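You operate a simulated robot arm through the tools that you are given. There is no shell and no other tool. Be economical: measure what you need, move in short steps, check, and stop when the job is done.

You run a simulated robot arm. Do the job below in one go: nothing can be reset, and whatever is moved stays where it is left.

JOB
Gauge the red and the gold ring and pocket each under its size.
Fine: switch the bore gauge on; each ring goes over its pin, then into the orange tray.

It is judged by the outcome, as a careful person would: the job done as asked, and still so three seconds after it is handed in. It fails if anything else is knocked over, pushed out of place, dropped, spilled or broken.

ROBOT AND FRAMES
A 7-joint arm with a two-finger parallel gripper, fixed in place. Base frame: the origin is at the foot of the arm, x ahead of it, y to its left, z up; the work surface is at about z = 900. Units: mm, rad, N and s.
With the tool pointing down near the work surface it reaches from about 100 to 640 mm from the base axis. Its first joint turns from -1.152 to 1.152 rad. Payload 1.57 kg.
Tool frame: the origin (TCP) lies between the finger pads and is the grasp point; the fingertips stand 30 mm ahead of it; z points along the fingers, y is the line along which they close. Largest opening 80 mm; finger width 17, thickness 12; the body of the gripper, 40 by 82 mm, starts 80 mm behind the TCP.
Orientation is that of the tool frame in the base frame, as a unit quaternion [w, x, y, z]. With the fingers straight down and closing along the base's y, the tool's x points along the base's -x, its y along +y and its z along -z.

CONTROLS
- The arm moves only by the tool arm_command. Its argument "rows" is one flat list of numbers, 7 for each row, row after row: the shift along the base's x, y, z in mm, then the turn, a rotation vector about the base's x, y, z in rad, then the opening, from 0 (shut) to 1 (fully open). In form: [x, y, z, wx, wy, wz, fingers, x, y, z, wx, wy, wz, fingers, ...]. A call has 1 to 12 rows; each row shifts and turns the commanded pose from where the row before left it. Rows are played at 5 a second. More than 50 mm and 0.15 rad between two rows, or a gripper value outside its range, and nothing of the call is played. Where a pose cannot be reached the arm comes as near as it can. A force on the tool above 50 N (or 10 N above the force at the start of the call, whichever is more), or a blocked arm, ends the call early, and 0.2 s more pass. The fingers move at their own pace (about 72 mm/s each) and stop on an object; they squeeze with about 32 N. The grip force told is the motor's: it shows also when the fingers shut on nothing. Time passes only in rows, and 0.2 s behind the last, so rows that do not move let the fingers close. The reply holds the time, the measured pose of the TCP, the force on the tool along the base axes, the opening and the grip force, in the units named above and with some noise, with the torque about the TCP (base axes, N m) and any sound that the robot's microphone picked up.
- Cameras (640 x 400 px; columns grow to the right, rows downward): "scene" is fixed at [49.2, 432.4, 1424.3]; the picture's right is [-0.76, -0.66, 0.00], its down [-0.34, 0.39, -0.85] and it looks along [0.56, -0.65, -0.52] (base axes); focal length 312 px, centre (320, 200). "wrist" rides on the gripper at [72, -7, -122] in the tool frame; the picture's right is [0.09, 1.00, 0.00], its down [-0.84, 0.08, -0.54] and it looks along [-0.54, 0.05, 0.84] (tool axes); focal length 238 px, centre (320, 200). There is no depth. A picture from a camera that has moved, and an enlarged one, comes with that camera's place and axes in the base frame and with its lens. The place of the scene camera against the robot may be out by one fixed shift of up to 18 mm in any direction.
- grab_frame(camera): a new picture of that camera. No time passes.
- close_up(camera, box): a new picture of the part [left, top, right, bottom] of that camera's present view, enlarged. No time passes.
- job_done(): hands the job in; it is judged then, once.

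Work in short steps. Places have to be worked out from the pictures, the camera data and where the tool is seen: move nearer, look again, correct. Check each grasp and each placing, and mend what went wrong. You have 120 turns and 64 pictures in all, those below and enlarged ones among them. Open the gripper and draw the arm clear of the work before you hand the job in, unless the task says otherwise; then end with one line.

The tools are called after "Call:" as name(argument=value, ...) on one line, values as JSON. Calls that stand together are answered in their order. arm_command: Moves the arm, as the interface text tells. Its arguments: {"type":"object","properties":{"rows":{"type":"array","items":{"type":"number"}}},"required":["rows"]} The other tools are called the same way: grab_frame (camera) takes a picture; close_up (camera, box) takes an enlarged picture of a part of a camera's view; job_done () hands the job in.

At the start:

```text
time_s: 0.0
tool_pos: [397.3, -50.0, 1228.6]
orientation: [0.001, -0.001, 1.0, 0.0]
contact_force: [0.9, -0.1, -0.1]
wrist_torque: [0.01, 0.01, -0.03]
width: 80.0
grasp_force: 0.2
```

scene: 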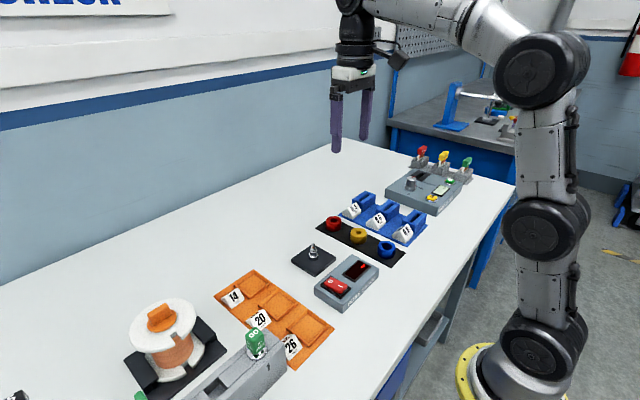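
wrist: 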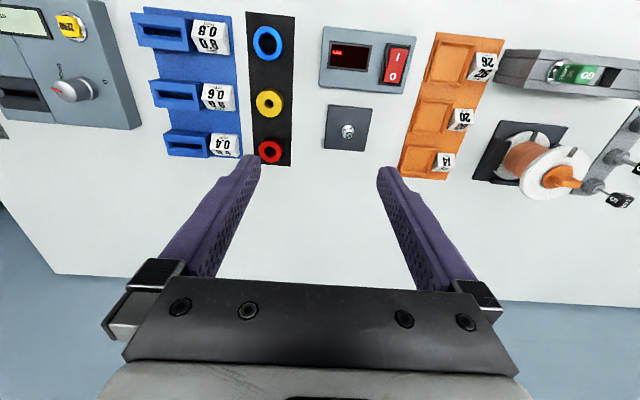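

The pictures show the rings, the gauge pin, the gauge box with its rocker switch, and the orange tray (14/20/26). I'll look closer first.

Call:
close_up(camera="wrist", box=[300, 10, 520, 190])

Call:
close_up(camera="scene", box=[200, 200, 440, 380])

```text
2.22 times, centred on (410, 100) of wrist
camera zoom: at [326.8, -57.7, 1351.1], right [-0.09, 1.0, 0.0], down [0.84, 0.08, 0.54], along [0.54, 0.05, -0.84], focal length 530 px, centre (120, 422)
```

zoom: 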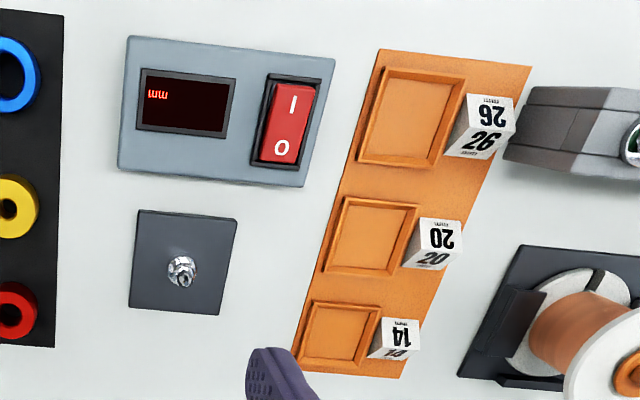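

```text
2.22 times, centred on (320, 290) of scene
camera zoom: at [49.2, 432.4, 1424.3], right [-0.76, -0.66, 0.0], down [-0.34, 0.39, -0.85], along [0.56, -0.65, -0.52], focal length 693 px, centre (320, 0)
```

zoom: 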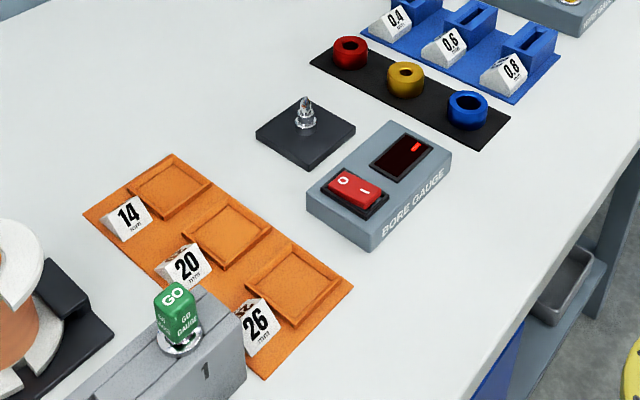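

Estimates: red (506,-139), gold (415,-137), pin (450,4), switch (338,68), pockets x≈500/415/330 at y≈158. I go above the switch with the fingers shut, staying high.

Call:
arm_command(rows=[-12, 23.6, -30, 0, 0, 0, 0, -12, 23.6, -30, 0, 0, 0, 0, -12, 23.6, -30, 0, 0, 0, 0, -12, 23.6, -30, 0, 0, 0, 0, -11, 23.6, -30, 0, 0, 0, 0, 0, 0, 0, 0, 0, 0, 0])

Call:
grab_frame(camera="wrist")

Call:
close_up(camera="scene", box=[260, 200, 420, 320])

```text
time_s: 1.4
tool_pos: [337.7, 67.4, 1078.8]
orientation: [-0.001, 0.0, 1.0, 0.001]
contact_force: [0.8, 0.0, 0.5]
wrist_torque: [0.02, 0.01, -0.04]
width: 0.0
grasp_force: 21.4
```

```text
59 pictures are left
camera wrist: at [267.1, 60.5, 1200.7], right [-0.09, 1.0, 0.0], down [0.84, 0.08, 0.54], along [0.54, 0.05, -0.84], focal length 238 px, centre (320, 200)
```

wrist: 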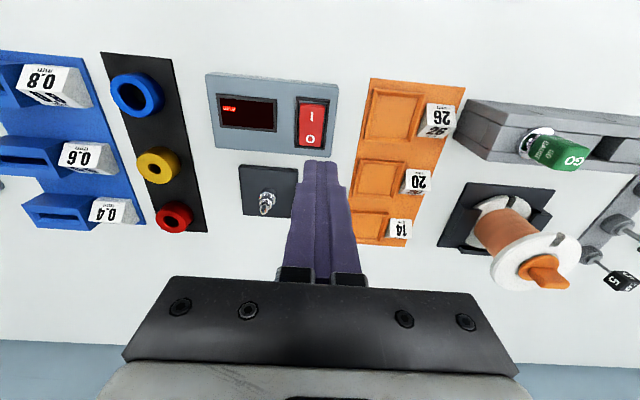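

```text
3.33 times, centred on (340, 260) of scene
camera zoom: at [49.2, 432.4, 1424.3], right [-0.76, -0.66, 0.0], down [-0.34, 0.39, -0.85], along [0.56, -0.65, -0.52], focal length 1040 px, centre (253, 0)
```

zoom: 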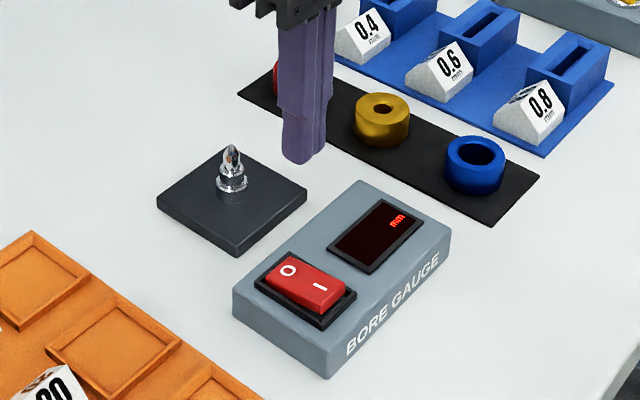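

The I end of the rocker (nearer the base) stands proud; its place ≈ (324,58), top z≈945. Move above with fingertips at ~968.

Call:
arm_command(rows=[-7, -5, -30, 0, 0, 0, 0, -7, -4.5, -30, 0, 0, 0, 0, 0, 0, -20, 0, 0, 0, 0, 0, 0, 0, 0, 0, 0, 0])

Call:
close_up(camera="wrist", box=[220, 60, 420, 220])

Call:
close_up(camera="scene", box=[280, 220, 400, 320])

```text
time_s: 2.4
tool_pos: [326.4, 58.4, 1000.0]
orientation: [-0.001, 0.0, 1.0, 0.001]
contact_force: [0.2, 0.7, -0.1]
wrist_torque: [0.01, -0.01, -0.01]
width: 0.0
grasp_force: 21.1
```

```text
2.50 times, centred on (320, 140) of wrist
camera zoom: at [255.3, 51.4, 1121.7], right [-0.09, 1.0, 0.0], down [0.84, 0.08, 0.54], along [0.54, 0.05, -0.84], focal length 596 px, centre (320, 350)
```

zoom: 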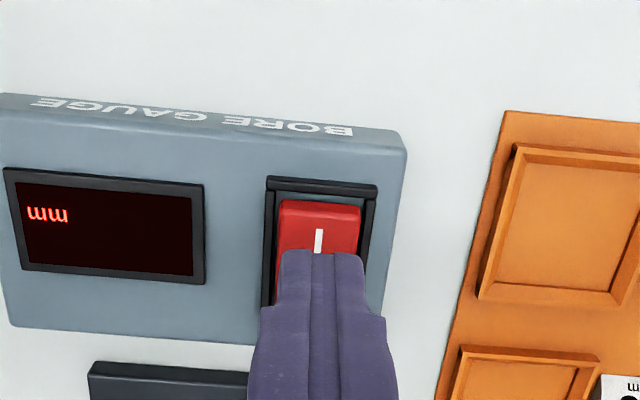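

```text
4.00 times, centred on (340, 270) of scene
camera zoom: at [49.2, 432.4, 1424.3], right [-0.76, -0.66, 0.0], down [-0.34, 0.39, -0.85], along [0.56, -0.65, -0.52], focal length 1248 px, centre (240, -80)
```

zoom: 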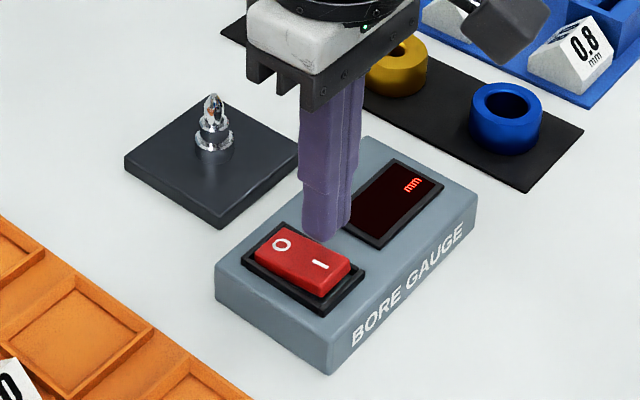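

The I mark sits at ≈ (328,57.6), rocker edge x≈316; I shift 3 mm toward the base and press down in small steps.

Call:
arm_command(rows=[-3, 0, -8, 0, 0, 0, 0, 0, 0, -8, 0, 0, 0, 0, 0, 0, -4, 0, 0, 0, 0, 0, 0, -4, 0, 0, 0, 0, 0, 0, -3, 0, 0, 0, 0, 0, 0, -3, 0, 0, 0, 0])

Call:
close_up(camera="scene", box=[280, 220, 400, 320])

```text
time_s: 3.8
tool_pos: [321.5, 58.8, 969.6]
orientation: [-0.001, 0.0, 1.0, -0.001]
contact_force: [-0.7, 0.0, -1.0]
wrist_torque: [0.02, 0.01, 0.0]
width: 0.0
grasp_force: 21.6
```

```text
4.00 times, centred on (340, 270) of scene
camera zoom: at [49.2, 432.4, 1424.3], right [-0.76, -0.66, 0.0], down [-0.34, 0.39, -0.85], along [0.56, -0.65, -0.52], focal length 1248 px, centre (240, -80)
```

zoom: 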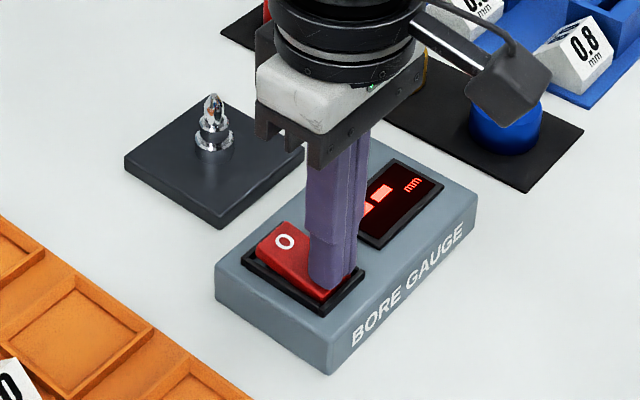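

The display is lit and the rocker is over. Retract up and head towards the rings, opening the fingers.

Call:
arm_command(rows=[0, 0, 45, 0, 0, 0, 0, 0, 0, 45, 0, 0, 0, 0, 28, -36, 10, 0, 0, 0, 0.8, 28, -40, 10, 0, 0, 0, 0.8, 28, -40, 0, 0, 0, 0, 0.8, 28, -40, 0, 0, 0, 0, 0.8, 28, -40, 0, 0, 0, 0, 0.8, 0, 0, 0, 0, 0, 0, 0.8])

Call:
grab_frame(camera="wrist")

Call:
close_up(camera="scene", box=[280, 200, 420, 310])

```text
time_s: 5.6
tool_pos: [461.0, -138.6, 1078.1]
orientation: [0.0, -0.001, 1.0, 0.0]
contact_force: [0.3, -0.2, -0.3]
wrist_torque: [-0.01, 0.01, 0.01]
width: 64.2
grasp_force: 0.0
```

```text
54 pictures are left
camera wrist: at [390.4, -145.3, 1200.2], right [-0.09, 1.0, 0.0], down [0.84, 0.08, 0.54], along [0.54, 0.05, -0.84], focal length 238 px, centre (320, 200)
```

wrist: 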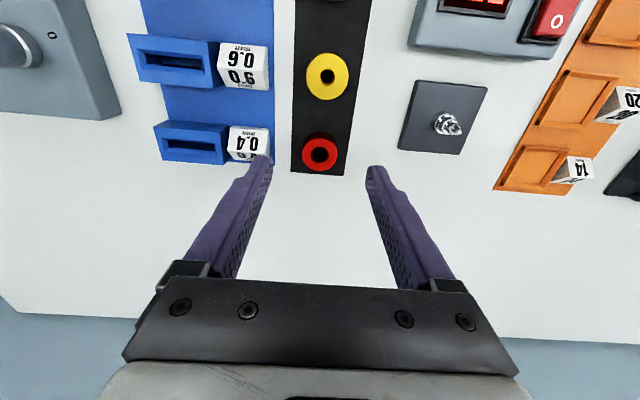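

```text
3.64 times, centred on (350, 255) of scene
camera zoom: at [49.3, 432.4, 1424.3], right [-0.76, -0.66, 0.0], down [-0.34, 0.39, -0.85], along [0.56, -0.65, -0.52], focal length 1134 px, centre (211, 0)
```

zoom: 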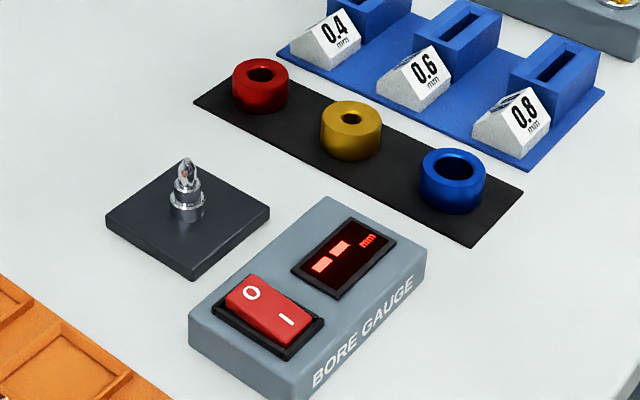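

The gauge shows "--", so it's on. Red ring centre ≈ (500,-135.5), top z≈927; I move above it and check the alignment.

Call:
arm_command(rows=[20, 1.5, -25, 0, 0, 0, 0.75, 19, 1.5, -25, 0, 0, 0, 0.75, 0, 0, -28, 0, 0, 0, 0.75, 0, 0, 0, 0, 0, 0, 0.75])

Call:
grab_frame(camera="wrist")

Call:
close_up(camera="scene", box=[290, 180, 390, 260])

```text
time_s: 6.6
tool_pos: [501.4, -133.7, 999.6]
orientation: [0.0, 0.001, 1.0, 0.0]
contact_force: [0.1, -0.1, -0.5]
wrist_torque: [-0.01, -0.04, 0.0]
width: 60.0
grasp_force: 0.0
```

```text
52 pictures are left
camera wrist: at [430.2, -141.5, 1122.2], right [-0.09, 1.0, 0.0], down [0.84, 0.08, 0.54], along [0.54, 0.05, -0.84], focal length 238 px, centre (320, 200)
```

wrist: 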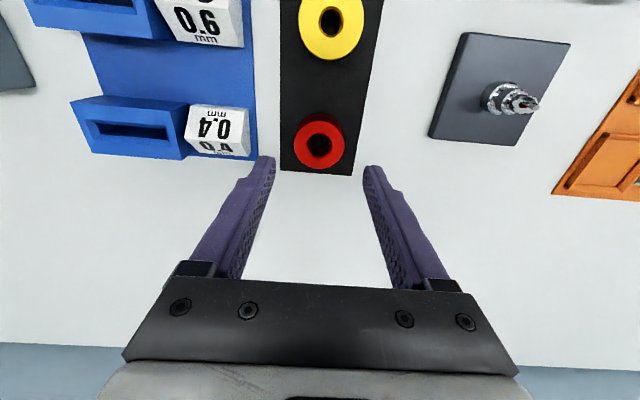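

```text
5.00 times, centred on (340, 220) of scene
camera zoom: at [49.2, 432.4, 1424.3], right [-0.76, -0.66, 0.0], down [-0.34, 0.39, -0.85], along [0.56, -0.65, -0.52], focal length 1560 px, centre (220, 100)
```

zoom: 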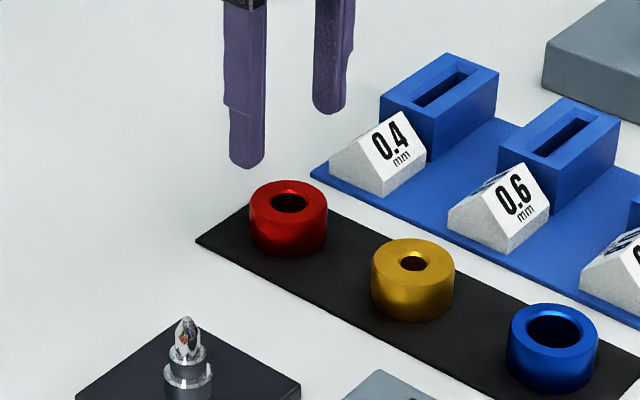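

Red centre now reads ≈ (497.5,-136). I lower around it to TCP z≈944 (tips about half way down the ring), then close.

Call:
arm_command(rows=[-3, -2, -18, 0, 0, 0, 0.75, 0, 0, -18, 0, 0, 0, 0.75, 0, 0, -19, 0, 0, 0, 0.75, 0, 0, 0, 0, 0, 0, 0.75])

Call:
grab_frame(camera="wrist")

Call:
close_up(camera="scene", box=[290, 180, 390, 260])

```text
time_s: 7.6
tool_pos: [497.8, -137.5, 945.2]
orientation: [0.0, 0.0, 1.0, 0.0]
contact_force: [0.1, -0.8, 0.5]
wrist_torque: [-0.01, -0.01, -0.01]
width: 60.2
grasp_force: 0.0
```

```text
50 pictures are left
camera wrist: at [427.0, -143.8, 1067.5], right [-0.09, 1.0, 0.0], down [0.84, 0.08, 0.54], along [0.54, 0.05, -0.84], focal length 238 px, centre (320, 200)
```

wrist: 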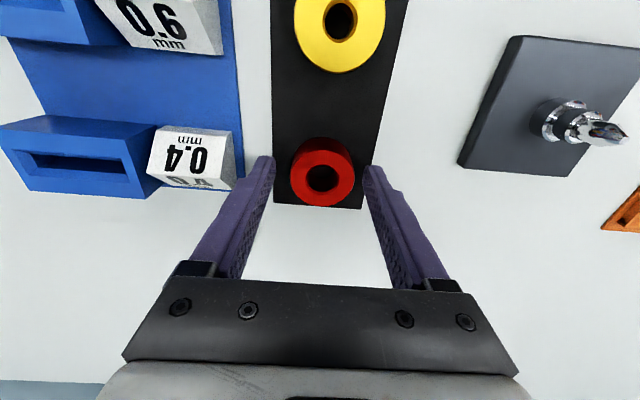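

```text
5.00 times, centred on (340, 220) of scene
camera zoom: at [49.2, 432.4, 1424.3], right [-0.76, -0.66, 0.0], down [-0.34, 0.39, -0.85], along [0.56, -0.65, -0.52], focal length 1560 px, centre (220, 100)
```

zoom: 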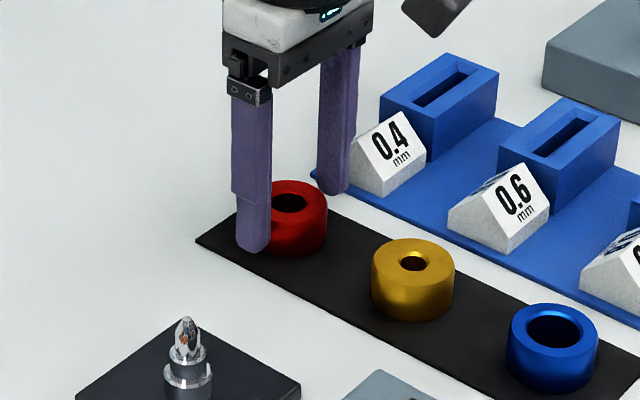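

The ring lies between the fingers, well centred (offset in x ≲1.5 mm). Close on it.

Call:
arm_command(rows=[1, 1, 0, 0, 0, 0, 0.75, 0, 0, 0, 0, 0, 0, 0.3, 0, 0, 0, 0, 0, 0, 0.3, 0, 0, 0, 0, 0, 0, 0.3])

Call:
grab_frame(camera="wrist")

```text
time_s: 8.6
tool_pos: [499.2, -136.8, 945.7]
orientation: [0.001, 0.001, 1.0, 0.0]
contact_force: [0.6, 0.7, -0.6]
wrist_torque: [0.03, 0.01, -0.01]
width: 37.5
grasp_force: 31.4
```

```text
48 pictures are left
camera wrist: at [428.2, -143.6, 1067.7], right [-0.09, 1.0, 0.0], down [0.84, 0.08, 0.54], along [0.54, 0.05, -0.84], focal length 238 px, centre (320, 200)
```

wrist: 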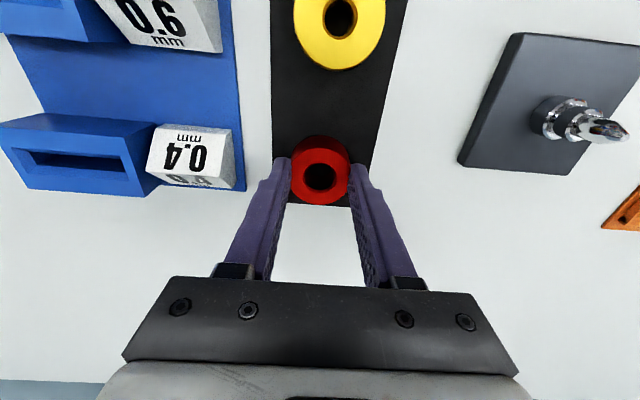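

Gripped: OD ≈37.5 mm. A close-up gives where the ring sits relative to the tool.

Call:
close_up(camera="wrist", box=[270, 125, 370, 215])

Call:
close_up(camera="wrist", box=[460, 30, 640, 180])

```text
4.44 times, centred on (320, 170) of wrist
camera zoom: at [428.2, -143.6, 1067.7], right [-0.09, 1.0, 0.0], down [0.84, 0.08, 0.54], along [0.54, 0.05, -0.84], focal length 1059 px, centre (320, 333)
```

zoom: 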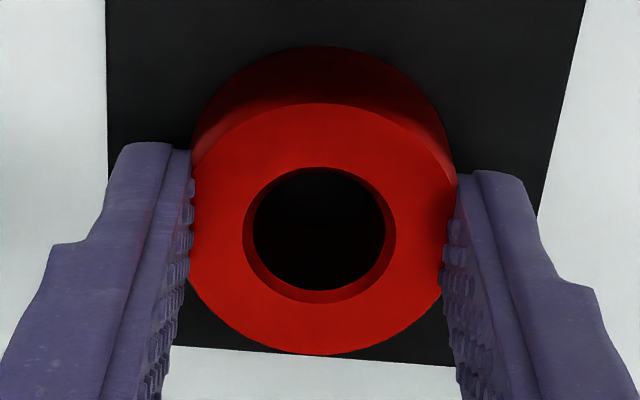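

```text
2.67 times, centred on (550, 105) of wrist
camera zoom: at [428.2, -143.6, 1067.7], right [-0.09, 1.0, 0.0], down [0.84, 0.08, 0.54], along [0.54, 0.05, -0.84], focal length 636 px, centre (-293, 453)
```

zoom: 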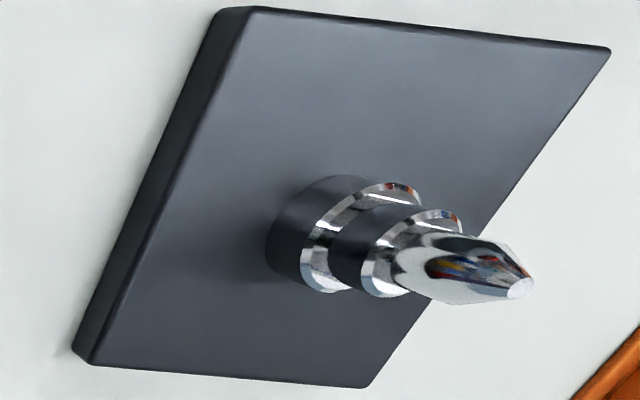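

Red ring is held about centred (OD ≈40, bore ≈20). Lift it, and check it comes along, moving to just beyond the pin for a clear view of it.

Call:
arm_command(rows=[0, 0, 10, 0, 0, 0, 0.3, 0, 0, 30, 0, 0, 0, 0.3, 0, 0, 40, 0, 0, 0, 0.3, -2, 35, 5, 0, 0, 0, 0.3, -2, 35, 0, 0, 0, 0, 0.3, -3, 35, 0, 0, 0, 0, 0.3, -3, 35, 0, 0, 0, 0, 0.3, 0, 0, 0, 0, 0, 0, 0.3])

Call:
grab_frame(camera="wrist")

Call:
close_up(camera="scene", box=[260, 180, 380, 280])

```text
time_s: 10.4
tool_pos: [487.3, 2.0, 1031.9]
orientation: [0.0, 0.0, 1.0, 0.0]
contact_force: [0.4, 0.1, -0.6]
wrist_torque: [-0.05, 0.02, 0.0]
width: 37.1
grasp_force: 32.1
```

```text
45 pictures are left
camera wrist: at [416.9, -4.3, 1153.9], right [-0.09, 1.0, 0.0], down [0.84, 0.08, 0.54], along [0.54, 0.05, -0.84], focal length 238 px, centre (320, 200)
```

wrist: 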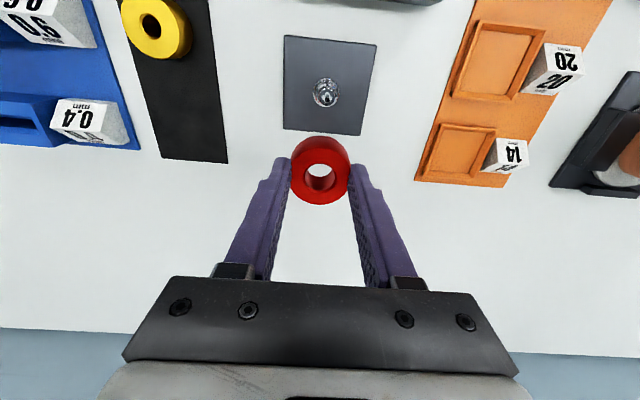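

```text
4.00 times, centred on (320, 230) of scene
camera zoom: at [49.2, 432.4, 1424.3], right [-0.76, -0.66, 0.0], down [-0.34, 0.39, -0.85], along [0.56, -0.65, -0.52], focal length 1248 px, centre (320, 80)
```

zoom: 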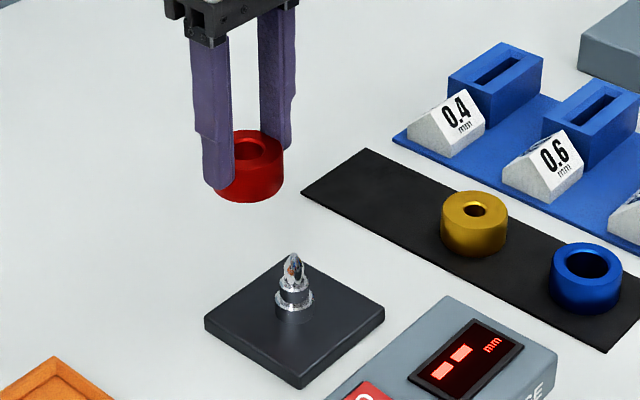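

Ring is held. A close-up of the pin and ring for precise alignment.

Call:
close_up(camera="wrist", box=[270, 20, 390, 120])

Call:
close_up(camera="wrist", box=[270, 125, 370, 215])

```text
4.00 times, centred on (330, 70) of wrist
camera zoom: at [416.9, -4.3, 1153.9], right [-0.09, 1.0, 0.0], down [0.84, 0.08, 0.54], along [0.54, 0.05, -0.84], focal length 953 px, centre (280, 720)
```

zoom: 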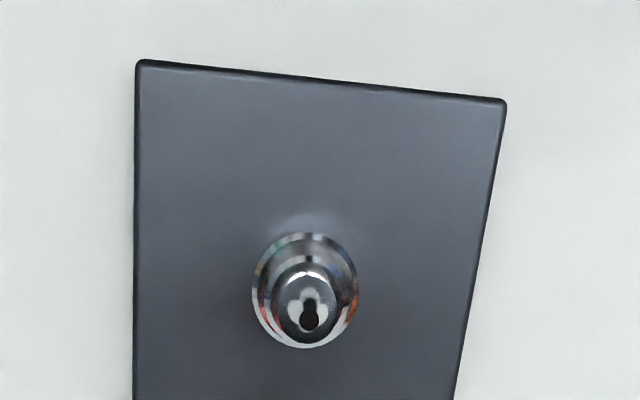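

```text
4.44 times, centred on (320, 170) of wrist
camera zoom: at [416.9, -4.3, 1153.9], right [-0.09, 1.0, 0.0], down [0.84, 0.08, 0.54], along [0.54, 0.05, -0.84], focal length 1059 px, centre (320, 333)
```

zoom: 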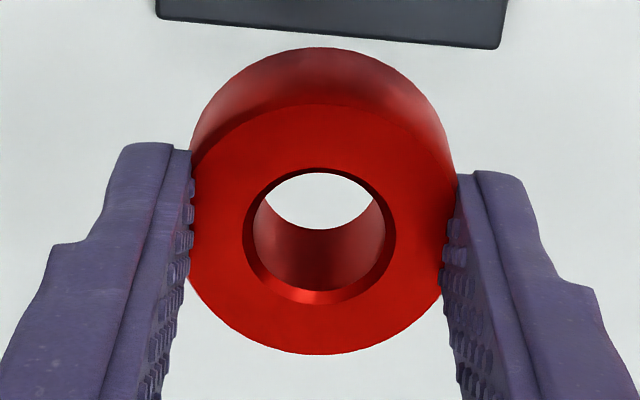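

Pin axis ≈ (451.3,4.5); ring axis needs dx≈-36.8, dy≈+2.3. I move above the pin and drop 20 mm (ring bottom ≈ 974, tip ≈ 950).

Call:
arm_command(rows=[-18, 1.3, 0, 0, 0, 0, 0.3, -18.8, 1, 0, 0, 0, 0, 0.3, 0, 0, -18, 0, 0, 0, 0.3, 0, 0, 0, 0, 0, 0, 0.3])

Call:
close_up(camera="wrist", box=[270, 125, 370, 215])

Call:
close_up(camera="scene", box=[270, 200, 360, 280])

```text
time_s: 11.4
tool_pos: [451.7, 6.5, 1012.8]
orientation: [0.0, -0.001, 1.0, 0.0]
contact_force: [0.2, 0.1, -0.8]
wrist_torque: [-0.01, -0.01, -0.01]
width: 37.0
grasp_force: 32.1
```

```text
4.44 times, centred on (320, 170) of wrist
camera zoom: at [381.5, -1.7, 1136.1], right [-0.09, 1.0, 0.0], down [0.84, 0.08, 0.54], along [0.54, 0.05, -0.84], focal length 1059 px, centre (320, 333)
```

zoom: 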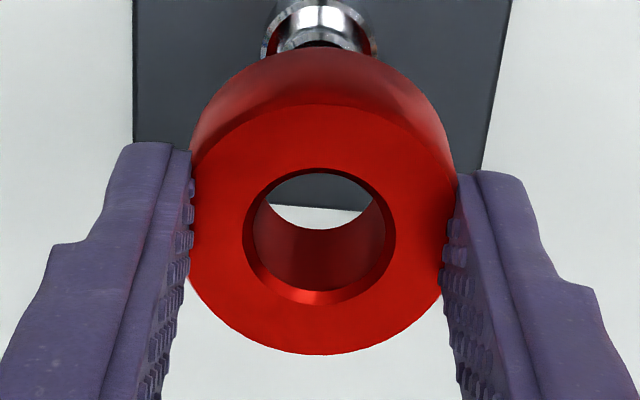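

```text
5.00 times, centred on (315, 240) of scene
camera zoom: at [49.2, 432.4, 1424.3], right [-0.76, -0.66, 0.0], down [-0.34, 0.39, -0.85], along [0.56, -0.65, -0.52], focal length 1560 px, centre (345, 0)
```

zoom: 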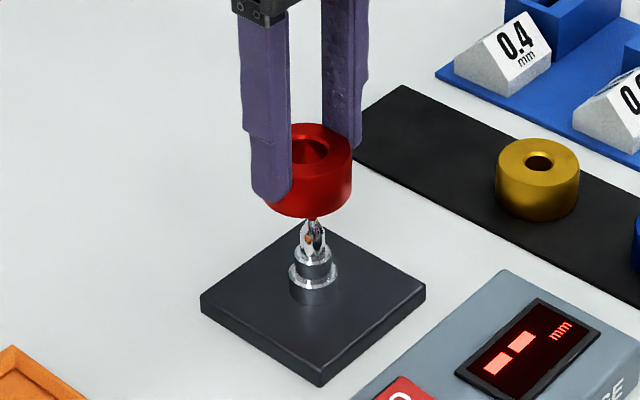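

Laterally aligned in the wrist view; the scene view suggests the ring is ~1.3 mm too far in x. Shift -1.2 in x and lower so the tip enters the bore.

Call:
arm_command(rows=[-1.2, 0, -12, 0, 0, 0, 0.3, 0, 0, -12, 0, 0, 0, 0.3, 0, 0, -8, 0, 0, 0, 0.3, 0, 0, 0, 0, 0, 0, 0.3])

Call:
close_up(camera="wrist", box=[270, 125, 370, 215])

Call:
close_up(camera="scene", box=[270, 200, 360, 280])

```text
time_s: 12.4
tool_pos: [452.0, 3.2, 982.1]
orientation: [0.0, 0.0, 1.0, -0.001]
contact_force: [0.1, -0.2, 0.3]
wrist_torque: [-0.01, 0.0, 0.0]
width: 36.9
grasp_force: 32.3
```

```text
4.44 times, centred on (320, 170) of wrist
camera zoom: at [380.6, -2.4, 1103.3], right [-0.09, 1.0, 0.0], down [0.84, 0.08, 0.54], along [0.54, 0.05, -0.84], focal length 1059 px, centre (320, 333)
```

zoom: 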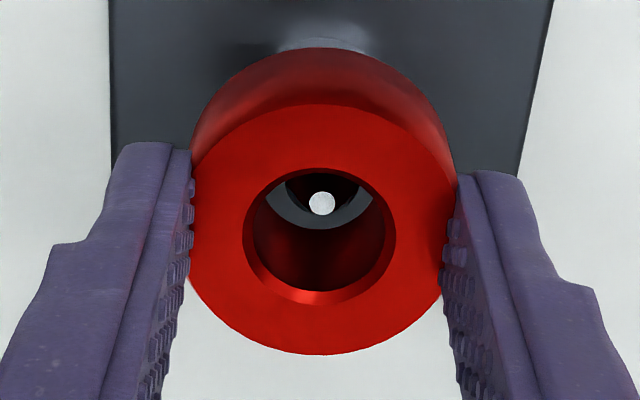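

```text
5.00 times, centred on (315, 240) of scene
camera zoom: at [49.3, 432.4, 1424.3], right [-0.76, -0.66, 0.0], down [-0.34, 0.39, -0.85], along [0.56, -0.65, -0.52], focal length 1560 px, centre (345, 0)
```

zoom: 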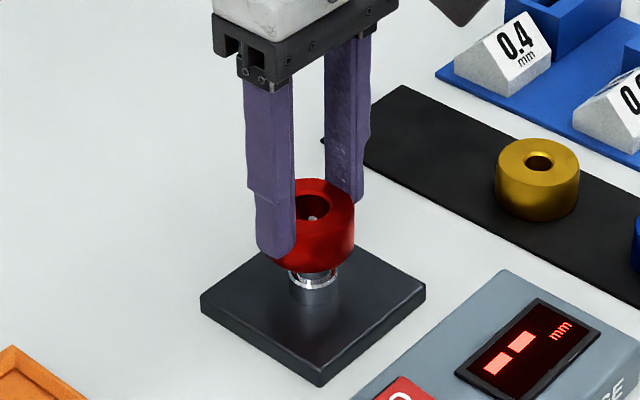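

Tip is centred in the bore in both views. Continue down in small steps.

Call:
arm_command(rows=[0, 0, -3, 0, 0, 0, 0.3, 0, 0, -3, 0, 0, 0, 0.3, 0, 0, -3, 0, 0, 0, 0.3])

Call:
close_up(camera="wrist", box=[270, 125, 370, 215])

Call:
close_up(camera="scene", box=[270, 200, 360, 280])

```text
time_s: 13.2
tool_pos: [450.8, 5.3, 973.3]
orientation: [0.001, 0.0, 1.0, 0.0]
contact_force: [-7.8, -1.9, 21.5]
wrist_torque: [-0.13, 0.51, 0.05]
width: 37.5
grasp_force: 31.9
```

```text
4.44 times, centred on (320, 170) of wrist
camera zoom: at [380.1, -1.8, 1096.0], right [-0.09, 1.0, 0.0], down [0.83, 0.08, 0.55], along [0.54, 0.05, -0.84], focal length 1059 px, centre (320, 333)
```

zoom: 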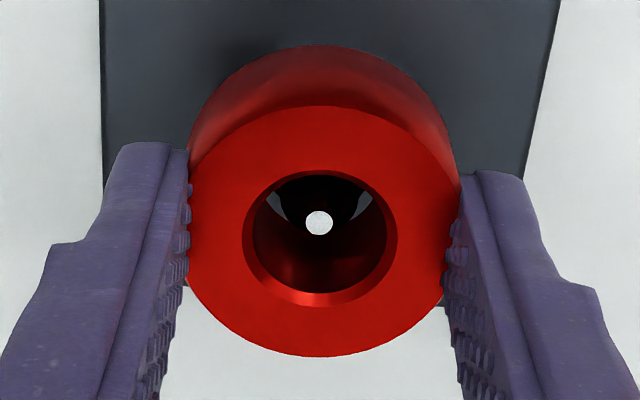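

```text
5.00 times, centred on (315, 240) of scene
camera zoom: at [48.7, 432.4, 1424.3], right [-0.76, -0.66, 0.0], down [-0.34, 0.39, -0.85], along [0.56, -0.65, -0.52], focal length 1560 px, centre (345, 0)
```

zoom: 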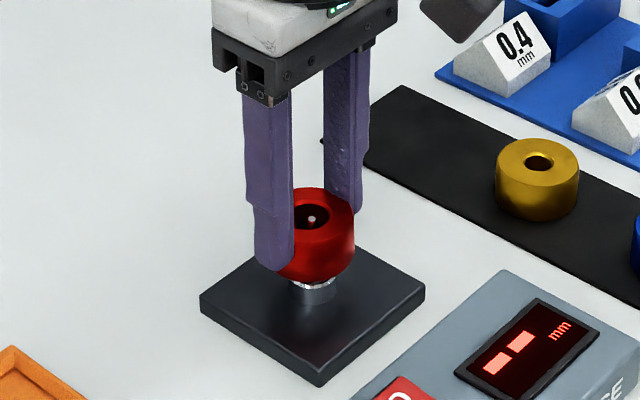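

Contact with 21 N up and a push towards -x: the ring is catching a tier edge and wants to move -x. Back off 3 mm, shift -1.3 in x, try again.

Call:
arm_command(rows=[0, 0, 3.5, 0, 0, 0, 0.3, -1.3, -0.2, 0, 0, 0, 0, 0.3, 0, 0, -2, 0, 0, 0, 0.3, 0, 0, -2, 0, 0, 0, 0.3, 0, 0, -1.5, 0, 0, 0, 0.3])

```text
time_s: 14.4
tool_pos: [449.3, 6.3, 969.5]
orientation: [0.001, 0.0, 1.0, 0.0]
contact_force: [0.0, -3.5, 0.7]
wrist_torque: [-0.12, -0.01, 0.0]
width: 37.0
grasp_force: 31.8
```

It slid past (z force gone, small y side force). Nudge -0.4 in y and continue down.

Call:
arm_command(rows=[0, -0.4, -2, 0, 0, 0, 0.3, 0, 0, -2, 0, 0, 0, 0.3, 0, 0, -2, 0, 0, 0, 0.3])

Call:
close_up(camera="scene", box=[270, 200, 390, 300])

```text
time_s: 15.2
tool_pos: [448.6, 6.2, 963.4]
orientation: [0.001, 0.0, 1.0, 0.0]
contact_force: [-1.7, -1.9, 5.5]
wrist_torque: [-0.11, 0.09, -0.04]
width: 37.4
grasp_force: 31.4
```

```text
4.00 times, centred on (330, 250) of scene
camera zoom: at [49.1, 432.4, 1424.3], right [-0.76, -0.66, 0.0], down [-0.34, 0.39, -0.85], along [0.56, -0.65, -0.52], focal length 1248 px, centre (280, 0)
```

zoom: 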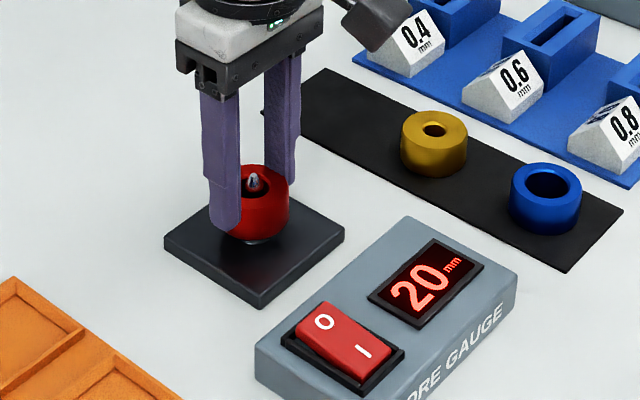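

The gauge reads 20 mm for red. Lift straight up off the pin, then carry to near pocket 20.

Call:
arm_command(rows=[0, 0, 10, 0, 0, 0, 0.3, 0, 0, 15, 0, 0, 0, 0.3, 0, 0, 20, 0, 0, 0, 0.3, 0, 0, 25, 0, 0, 0, 0.3, -1, 38, 0, 0, 0, 0, 0.3, -1, 38, 0, 0, 0, 0, 0.3, -1, 38, 0, 0, 0, 0, 0.3, -1, 38, 0, 0, 0, 0, 0.3, 0, 0, 0, 0, 0, 0, 0.3])

Call:
grab_frame(camera="wrist")

Call:
grab_frame(camera="scene")

```text
time_s: 17.2
tool_pos: [445.2, 158.6, 1035.6]
orientation: [0.0, 0.0, 1.0, 0.0]
contact_force: [-0.5, -0.5, -1.0]
wrist_torque: [0.02, -0.01, 0.01]
width: 37.3
grasp_force: 31.9
```

```text
34 pictures are left
camera wrist: at [374.5, 151.1, 1157.3], right [-0.09, 1.0, 0.0], down [0.84, 0.08, 0.54], along [0.54, 0.05, -0.84], focal length 238 px, centre (320, 200)
```

wrist: 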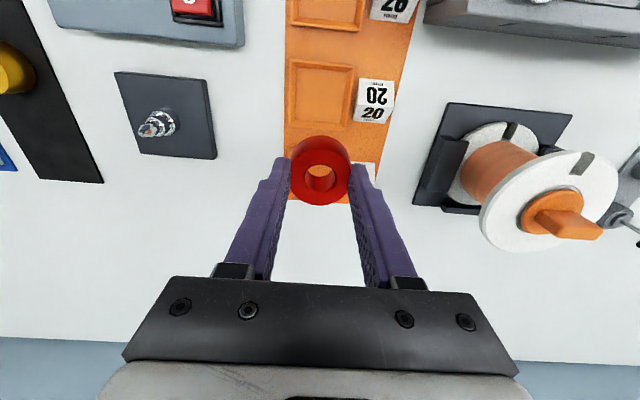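

```text
33 pictures are left
```

scene: 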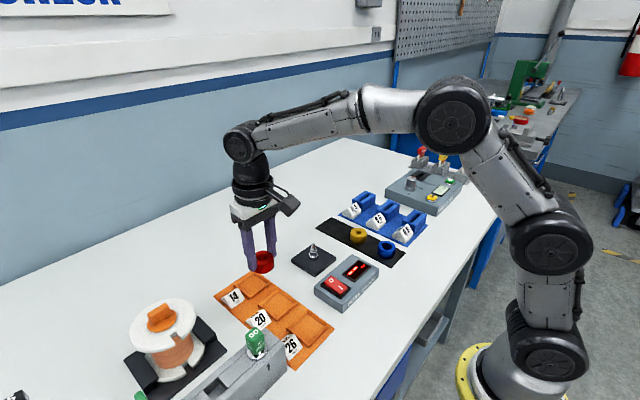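

Pocket 20's centre is ≈37 mm ahead/4 mm left of the camera; I move there, biased 3 mm away from the label block, and go partway down to look.

Call:
arm_command(rows=[-18, -3, 0, 0, 0, 0, 0.3, -18.5, -3, 0, 0, 0, 0, 0.3, 0, 0, -25, 0, 0, 0, 0.3, 0, 0, -25, 0, 0, 0, 0.3, 0, 0, 0, 0, 0, 0, 0.3])

Call:
grab_frame(camera="wrist")

Call:
close_up(camera="scene", box=[200, 220, 340, 340])

```text
time_s: 18.4
tool_pos: [408.0, 152.7, 984.1]
orientation: [0.0, 0.0, 1.0, 0.0]
contact_force: [0.2, -0.8, -0.3]
wrist_torque: [0.04, 0.06, 0.04]
width: 37.0
grasp_force: 32.1
```

```text
32 pictures are left
camera wrist: at [338.1, 145.4, 1107.0], right [-0.09, 1.0, 0.0], down [0.84, 0.08, 0.54], along [0.54, 0.05, -0.84], focal length 238 px, centre (320, 200)
```

wrist: 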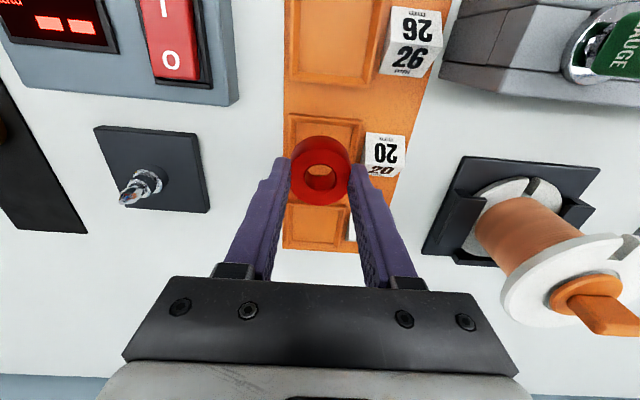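

```text
3.33 times, centred on (270, 280) of scene
camera zoom: at [49.2, 432.4, 1424.3], right [-0.76, -0.66, 0.0], down [-0.34, 0.39, -0.85], along [0.56, -0.65, -0.52], focal length 1040 px, centre (487, -67)
```

zoom: 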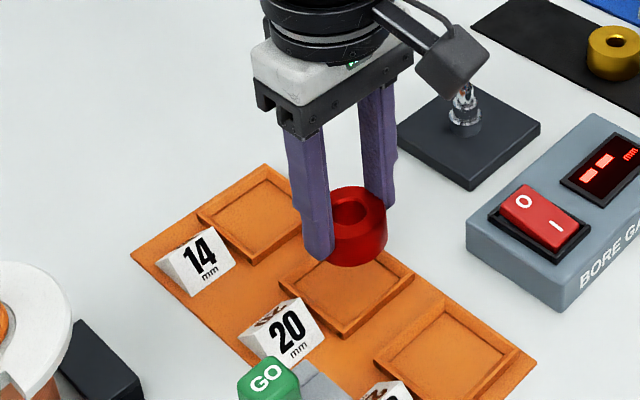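

The two views disagree by a few mm; I take an enlarged wrist view to fix the offset to the pocket.

Call:
close_up(camera="wrist", box=[260, 100, 420, 220])

```text
3.33 times, centred on (340, 160) of wrist
camera zoom: at [338.1, 145.4, 1107.0], right [-0.09, 1.0, 0.0], down [0.84, 0.08, 0.54], along [0.54, 0.05, -0.84], focal length 794 px, centre (253, 333)
```

zoom: 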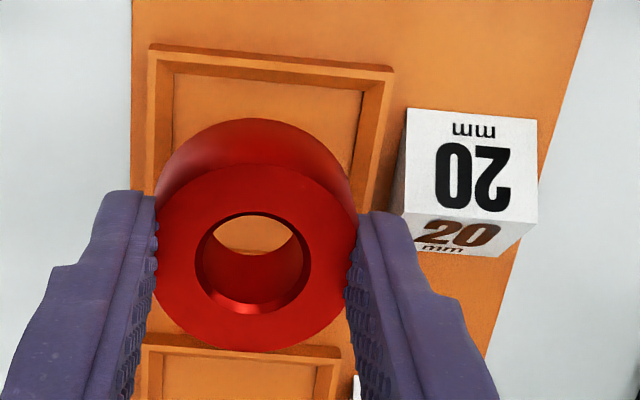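

Pocket floor is ≈49 mm wide, centre ≈2 mm further in x and ≈2 mm further in y; I shift (+2,+0.7) leaving room beside the label block, then lower until light contact.

Call:
arm_command(rows=[2, 0.7, -12, 0, 0, 0, 0.3, 0, 0, -12, 0, 0, 0, 0.3, 0, 0, -5, 0, 0, 0, 0.3, 0, 0, -3, 0, 0, 0, 0.3, 0, 0, 0, 0, 0, 0, 0.3])

Call:
close_up(camera="wrist", box=[260, 100, 420, 220])

Call:
close_up(camera="scene", box=[200, 240, 320, 340])

```text
time_s: 19.6
tool_pos: [410.7, 153.7, 951.2]
orientation: [0.0, 0.0, 1.0, 0.0]
contact_force: [0.4, -0.2, -1.2]
wrist_torque: [-0.01, -0.02, 0.02]
width: 37.2
grasp_force: 31.7
```

```text
3.33 times, centred on (340, 160) of wrist
camera zoom: at [340.3, 145.8, 1073.9], right [-0.09, 1.0, 0.0], down [0.84, 0.08, 0.54], along [0.54, 0.05, -0.84], focal length 794 px, centre (253, 333)
```

zoom: 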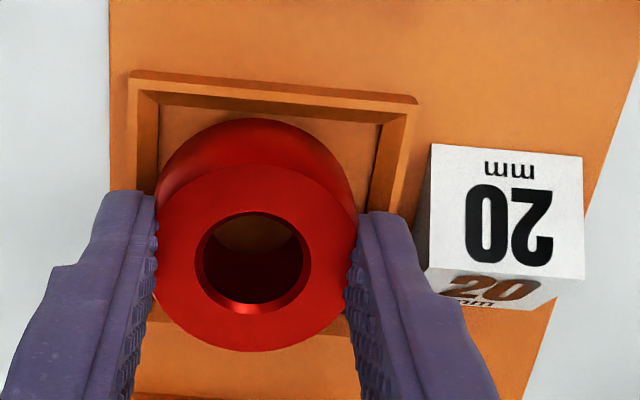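

```text
4.00 times, centred on (260, 290) of scene
camera zoom: at [49.2, 432.4, 1424.3], right [-0.76, -0.66, 0.0], down [-0.34, 0.39, -0.85], along [0.56, -0.65, -0.52], focal length 1248 px, centre (560, -160)
```

zoom: 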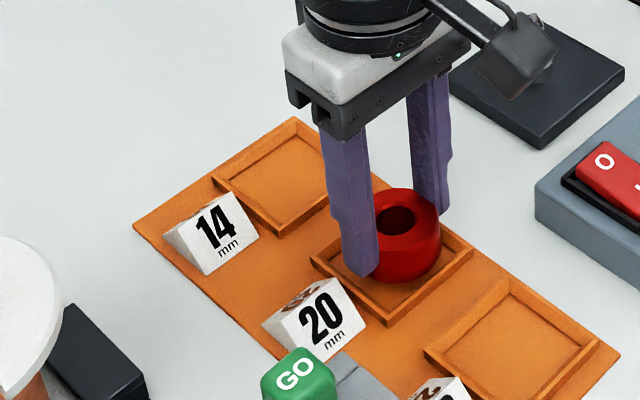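

The ring is just inside the rim; gaps small at the rear wall, so shift +2.2 in x and lower the last few mm.

Call:
arm_command(rows=[2.2, 0.2, 0, 0, 0, 0, 0.3, 0, 0, -2, 0, 0, 0, 0.3, 0, 0, -2, 0, 0, 0, 0.3, 0, 0, -1.2, 0, 0, 0, 0.3])

Call:
close_up(camera="scene", box=[220, 250, 320, 330])

```text
time_s: 20.6
tool_pos: [413.3, 151.6, 946.0]
orientation: [-0.001, -0.001, 1.0, 0.0]
contact_force: [0.2, -0.6, -1.2]
wrist_torque: [0.01, -0.02, 0.0]
width: 37.3
grasp_force: 32.4
```

```text
5.00 times, centred on (270, 290) of scene
camera zoom: at [49.2, 432.4, 1424.3], right [-0.76, -0.66, 0.0], down [-0.34, 0.39, -0.85], along [0.56, -0.65, -0.52], focal length 1560 px, centre (570, -250)
```

zoom: 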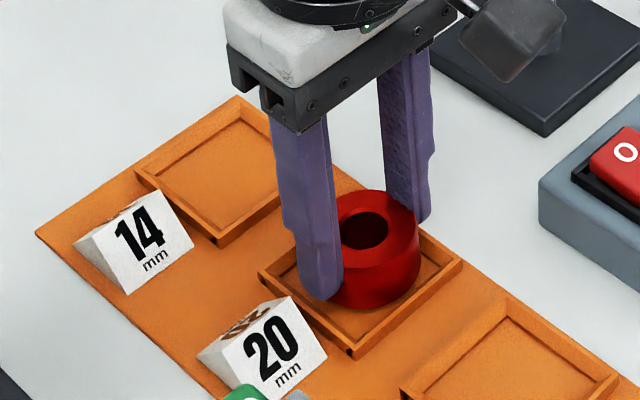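

No contact yet; a little lower in small steps.

Call:
arm_command(rows=[0, 0, -1.2, 0, 0, 0, 0.3, 0, 0, -1.2, 0, 0, 0, 0.3, 0, 0, 0, 0, 0, 0, 0.3])

```text
time_s: 21.4
tool_pos: [413.1, 152.4, 945.3]
orientation: [0.001, 0.0, 1.0, 0.001]
contact_force: [0.3, -2.5, 6.8]
wrist_torque: [-0.12, -0.13, -0.03]
width: 37.2
grasp_force: 32.0
```

Contact on the floor (6.8 N). Open slightly and rise.

Call:
arm_command(rows=[0, 0, 0, 0, 0, 0, 0.54, 0, 0, 0, 0, 0, 0, 0.54, 0, 0, 10, 0, 0, 0, 0.54, 0, 0, 20, 0, 0, 0, 0.54, 0, 0, 40, 0, 0, 0, 0.54, 0, 0, 30, 0, 0, 0, 0.54, 0, 0, 0, 0, 0, 0, 0.54])

Call:
grab_frame(camera="wrist")

Call:
close_up(camera="scene", box=[220, 250, 320, 330])

```text
time_s: 23.0
tool_pos: [413.0, 151.4, 1045.4]
orientation: [0.0, 0.0, 1.0, 0.0]
contact_force: [0.2, -0.2, 0.1]
wrist_torque: [-0.01, 0.01, -0.01]
width: 43.4
grasp_force: 0.0
```

```text
26 pictures are left
camera wrist: at [342.1, 143.8, 1168.6], right [-0.09, 1.0, 0.0], down [0.84, 0.08, 0.54], along [0.54, 0.05, -0.84], focal length 238 px, centre (320, 200)
```

wrist: 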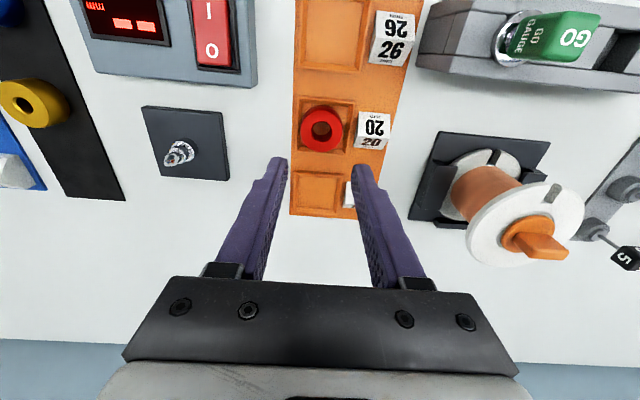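

```text
5.00 times, centred on (270, 290) of scene
camera zoom: at [49.2, 432.4, 1424.3], right [-0.76, -0.66, 0.0], down [-0.34, 0.39, -0.85], along [0.56, -0.65, -0.52], focal length 1560 px, centre (570, -250)
```

zoom: 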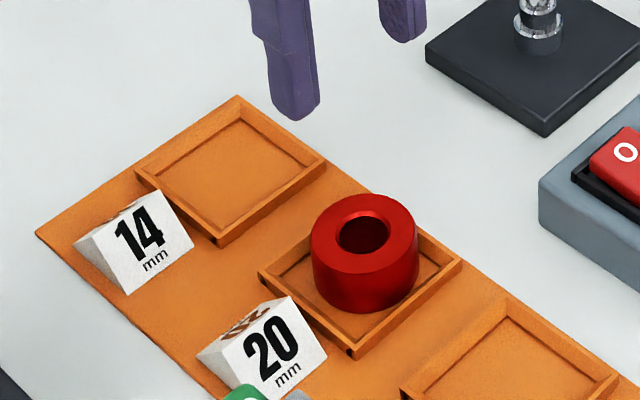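

Red sits flat in pocket 20. Now travel to above gold (≈414.5,-136).

Call:
arm_command(rows=[0, -40, 0, 0, 0, 0, 0.6, 0, -42, 0, 0, 0, 0, 0.75, 0, -42, 0, 0, 0, 0, 0.75, 0, -42, 0, 0, 0, 0, 0.75, 0, -42, 0, 0, 0, 0, 0.75, 0, -42, 0, 0, 0, 0, 0.75, 2, -38, 0, 0, 0, 0, 0.75, 0, 0, -25, 0, 0, 0, 0.75, 0, 0, -20, 0, 0, 0, 0.75, 0, 0, 0, 0, 0, 0, 0.75])

Call:
grab_frame(camera="wrist")

```text
time_s: 25.2
tool_pos: [414.5, -135.9, 999.6]
orientation: [0.0, 0.0, 1.0, 0.0]
contact_force: [0.1, 0.6, 0.7]
wrist_torque: [-0.01, 0.01, -0.01]
width: 60.2
grasp_force: 0.0
```

```text
24 pictures are left
camera wrist: at [343.5, -143.2, 1121.8], right [-0.09, 1.0, 0.0], down [0.84, 0.08, 0.54], along [0.54, 0.05, -0.84], focal length 238 px, centre (320, 200)
```

wrist: 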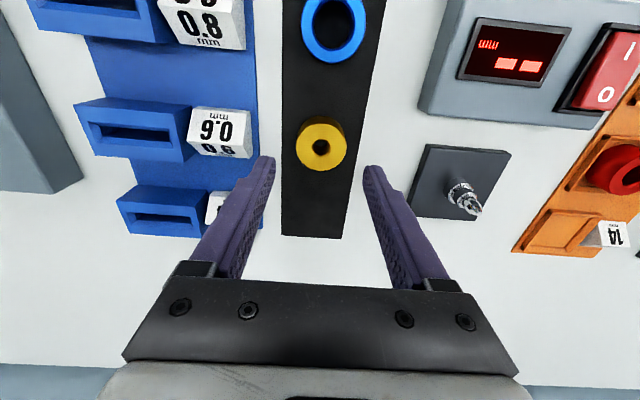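

Gold centre ≈ (415.5,-136). Shift +1 in x, lower to z≈945, close.

Call:
arm_command(rows=[1, 0, -18, 0, 0, 0, 0.75, 0, 0, -18, 0, 0, 0, 0.75, 0, 0, -18.5, 0, 0, 0, 0.75, 0, 0, 0, 0, 0, 0, 0.75])

Call:
close_up(camera="wrist", box=[260, 115, 380, 215])

```text
time_s: 26.2
tool_pos: [415.0, -135.2, 945.0]
orientation: [0.0, 0.001, 1.0, -0.001]
contact_force: [-0.5, 0.5, 0.1]
wrist_torque: [-0.02, -0.03, -0.02]
width: 60.0
grasp_force: 0.1
```

```text
4.00 times, centred on (320, 165) of wrist
camera zoom: at [344.5, -142.6, 1068.4], right [-0.09, 1.0, 0.0], down [0.84, 0.08, 0.54], along [0.54, 0.05, -0.84], focal length 953 px, centre (320, 340)
```

zoom: 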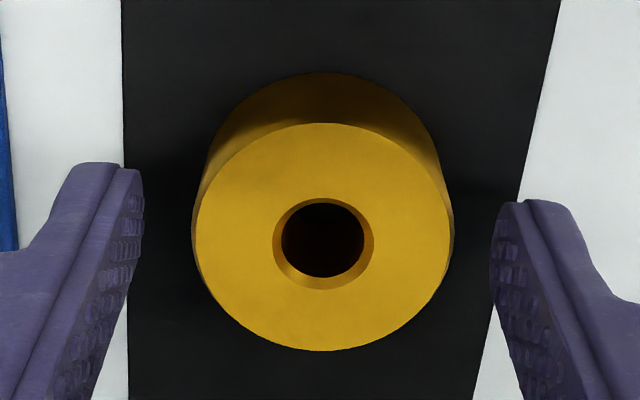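

Ring well placed; nudge -1.2 in x to match the red's grip position and close.

Call:
arm_command(rows=[-1.2, 0.3, 0, 0, 0, 0, 0.75, 0, 0, 0, 0, 0, 0, 0.3, 0, 0, 0, 0, 0, 0, 0.3, 0, 0, 0, 0, 0, 0, 0.3])

Call:
close_up(camera="wrist", box=[270, 125, 370, 215])

```text
time_s: 27.2
tool_pos: [413.4, -134.3, 944.6]
orientation: [0.0, 0.0, 1.0, 0.0]
contact_force: [0.9, 0.4, -0.1]
wrist_torque: [0.03, 0.02, -0.01]
width: 37.1
grasp_force: 32.1
```

```text
4.44 times, centred on (320, 170) of wrist
camera zoom: at [343.1, -142.5, 1067.6], right [-0.09, 1.0, 0.0], down [0.84, 0.08, 0.54], along [0.54, 0.05, -0.84], focal length 1059 px, centre (320, 333)
```

zoom: 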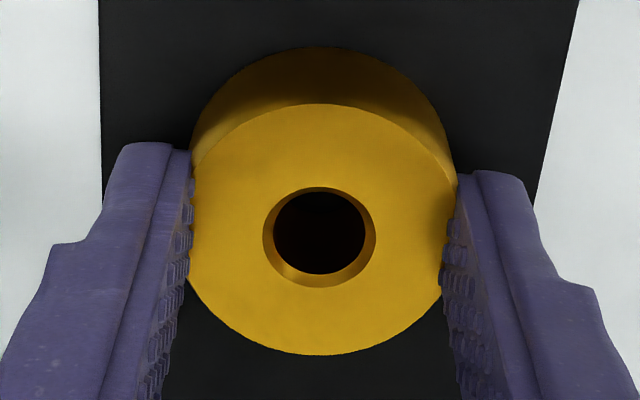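

Grip geometry is identical to red's. Lift and carry to the pin position found with red (commanded dx +34.5, dy +140.8), ending with the ring just above the tip.

Call:
arm_command(rows=[0, 0, 10, 0, 0, 0, 0.3, 0, 0, 35, 0, 0, 0, 0.3, 0, 0, 40, 0, 0, 0, 0.3, 8.5, 35, 0, 0, 0, 0, 0.3, 9, 35, 0, 0, 0, 0, 0.3, 9, 35, 0, 0, 0, 0, 0.3, 8, 35.8, 0, 0, 0, 0, 0.3, 0, 0, -15, 0, 0, 0, 0.3, 0, 0, -12, 0, 0, 0, 0.3, 0, 0, 0, 0, 0, 0, 0.3])

Call:
close_up(camera="wrist", box=[270, 125, 370, 215])

Call:
close_up(camera="scene", box=[270, 200, 360, 280])

```text
time_s: 29.4
tool_pos: [449.4, 6.2, 1001.9]
orientation: [0.0, 0.0, 1.0, 0.0]
contact_force: [-0.3, -0.1, -1.1]
wrist_torque: [0.0, 0.03, 0.02]
width: 37.0
grasp_force: 31.5
```

```text
4.44 times, centred on (320, 170) of wrist
camera zoom: at [380.0, -1.4, 1124.3], right [-0.09, 1.0, 0.0], down [0.84, 0.08, 0.54], along [0.54, 0.05, -0.84], focal length 1059 px, centre (320, 333)
```

zoom: 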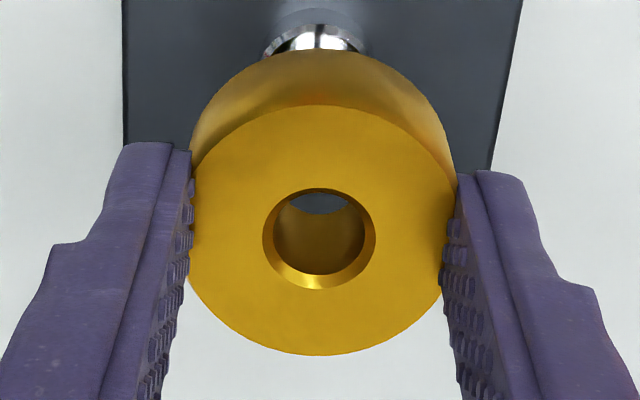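

```text
5.00 times, centred on (315, 240) of scene
camera zoom: at [49.2, 432.4, 1424.3], right [-0.76, -0.66, 0.0], down [-0.34, 0.39, -0.85], along [0.56, -0.65, -0.52], focal length 1560 px, centre (345, 0)
```

zoom: 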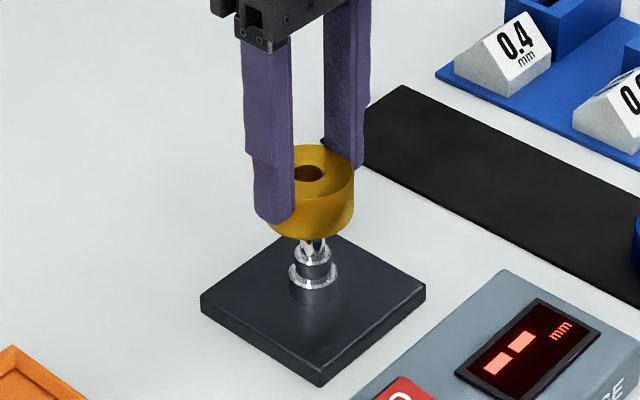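

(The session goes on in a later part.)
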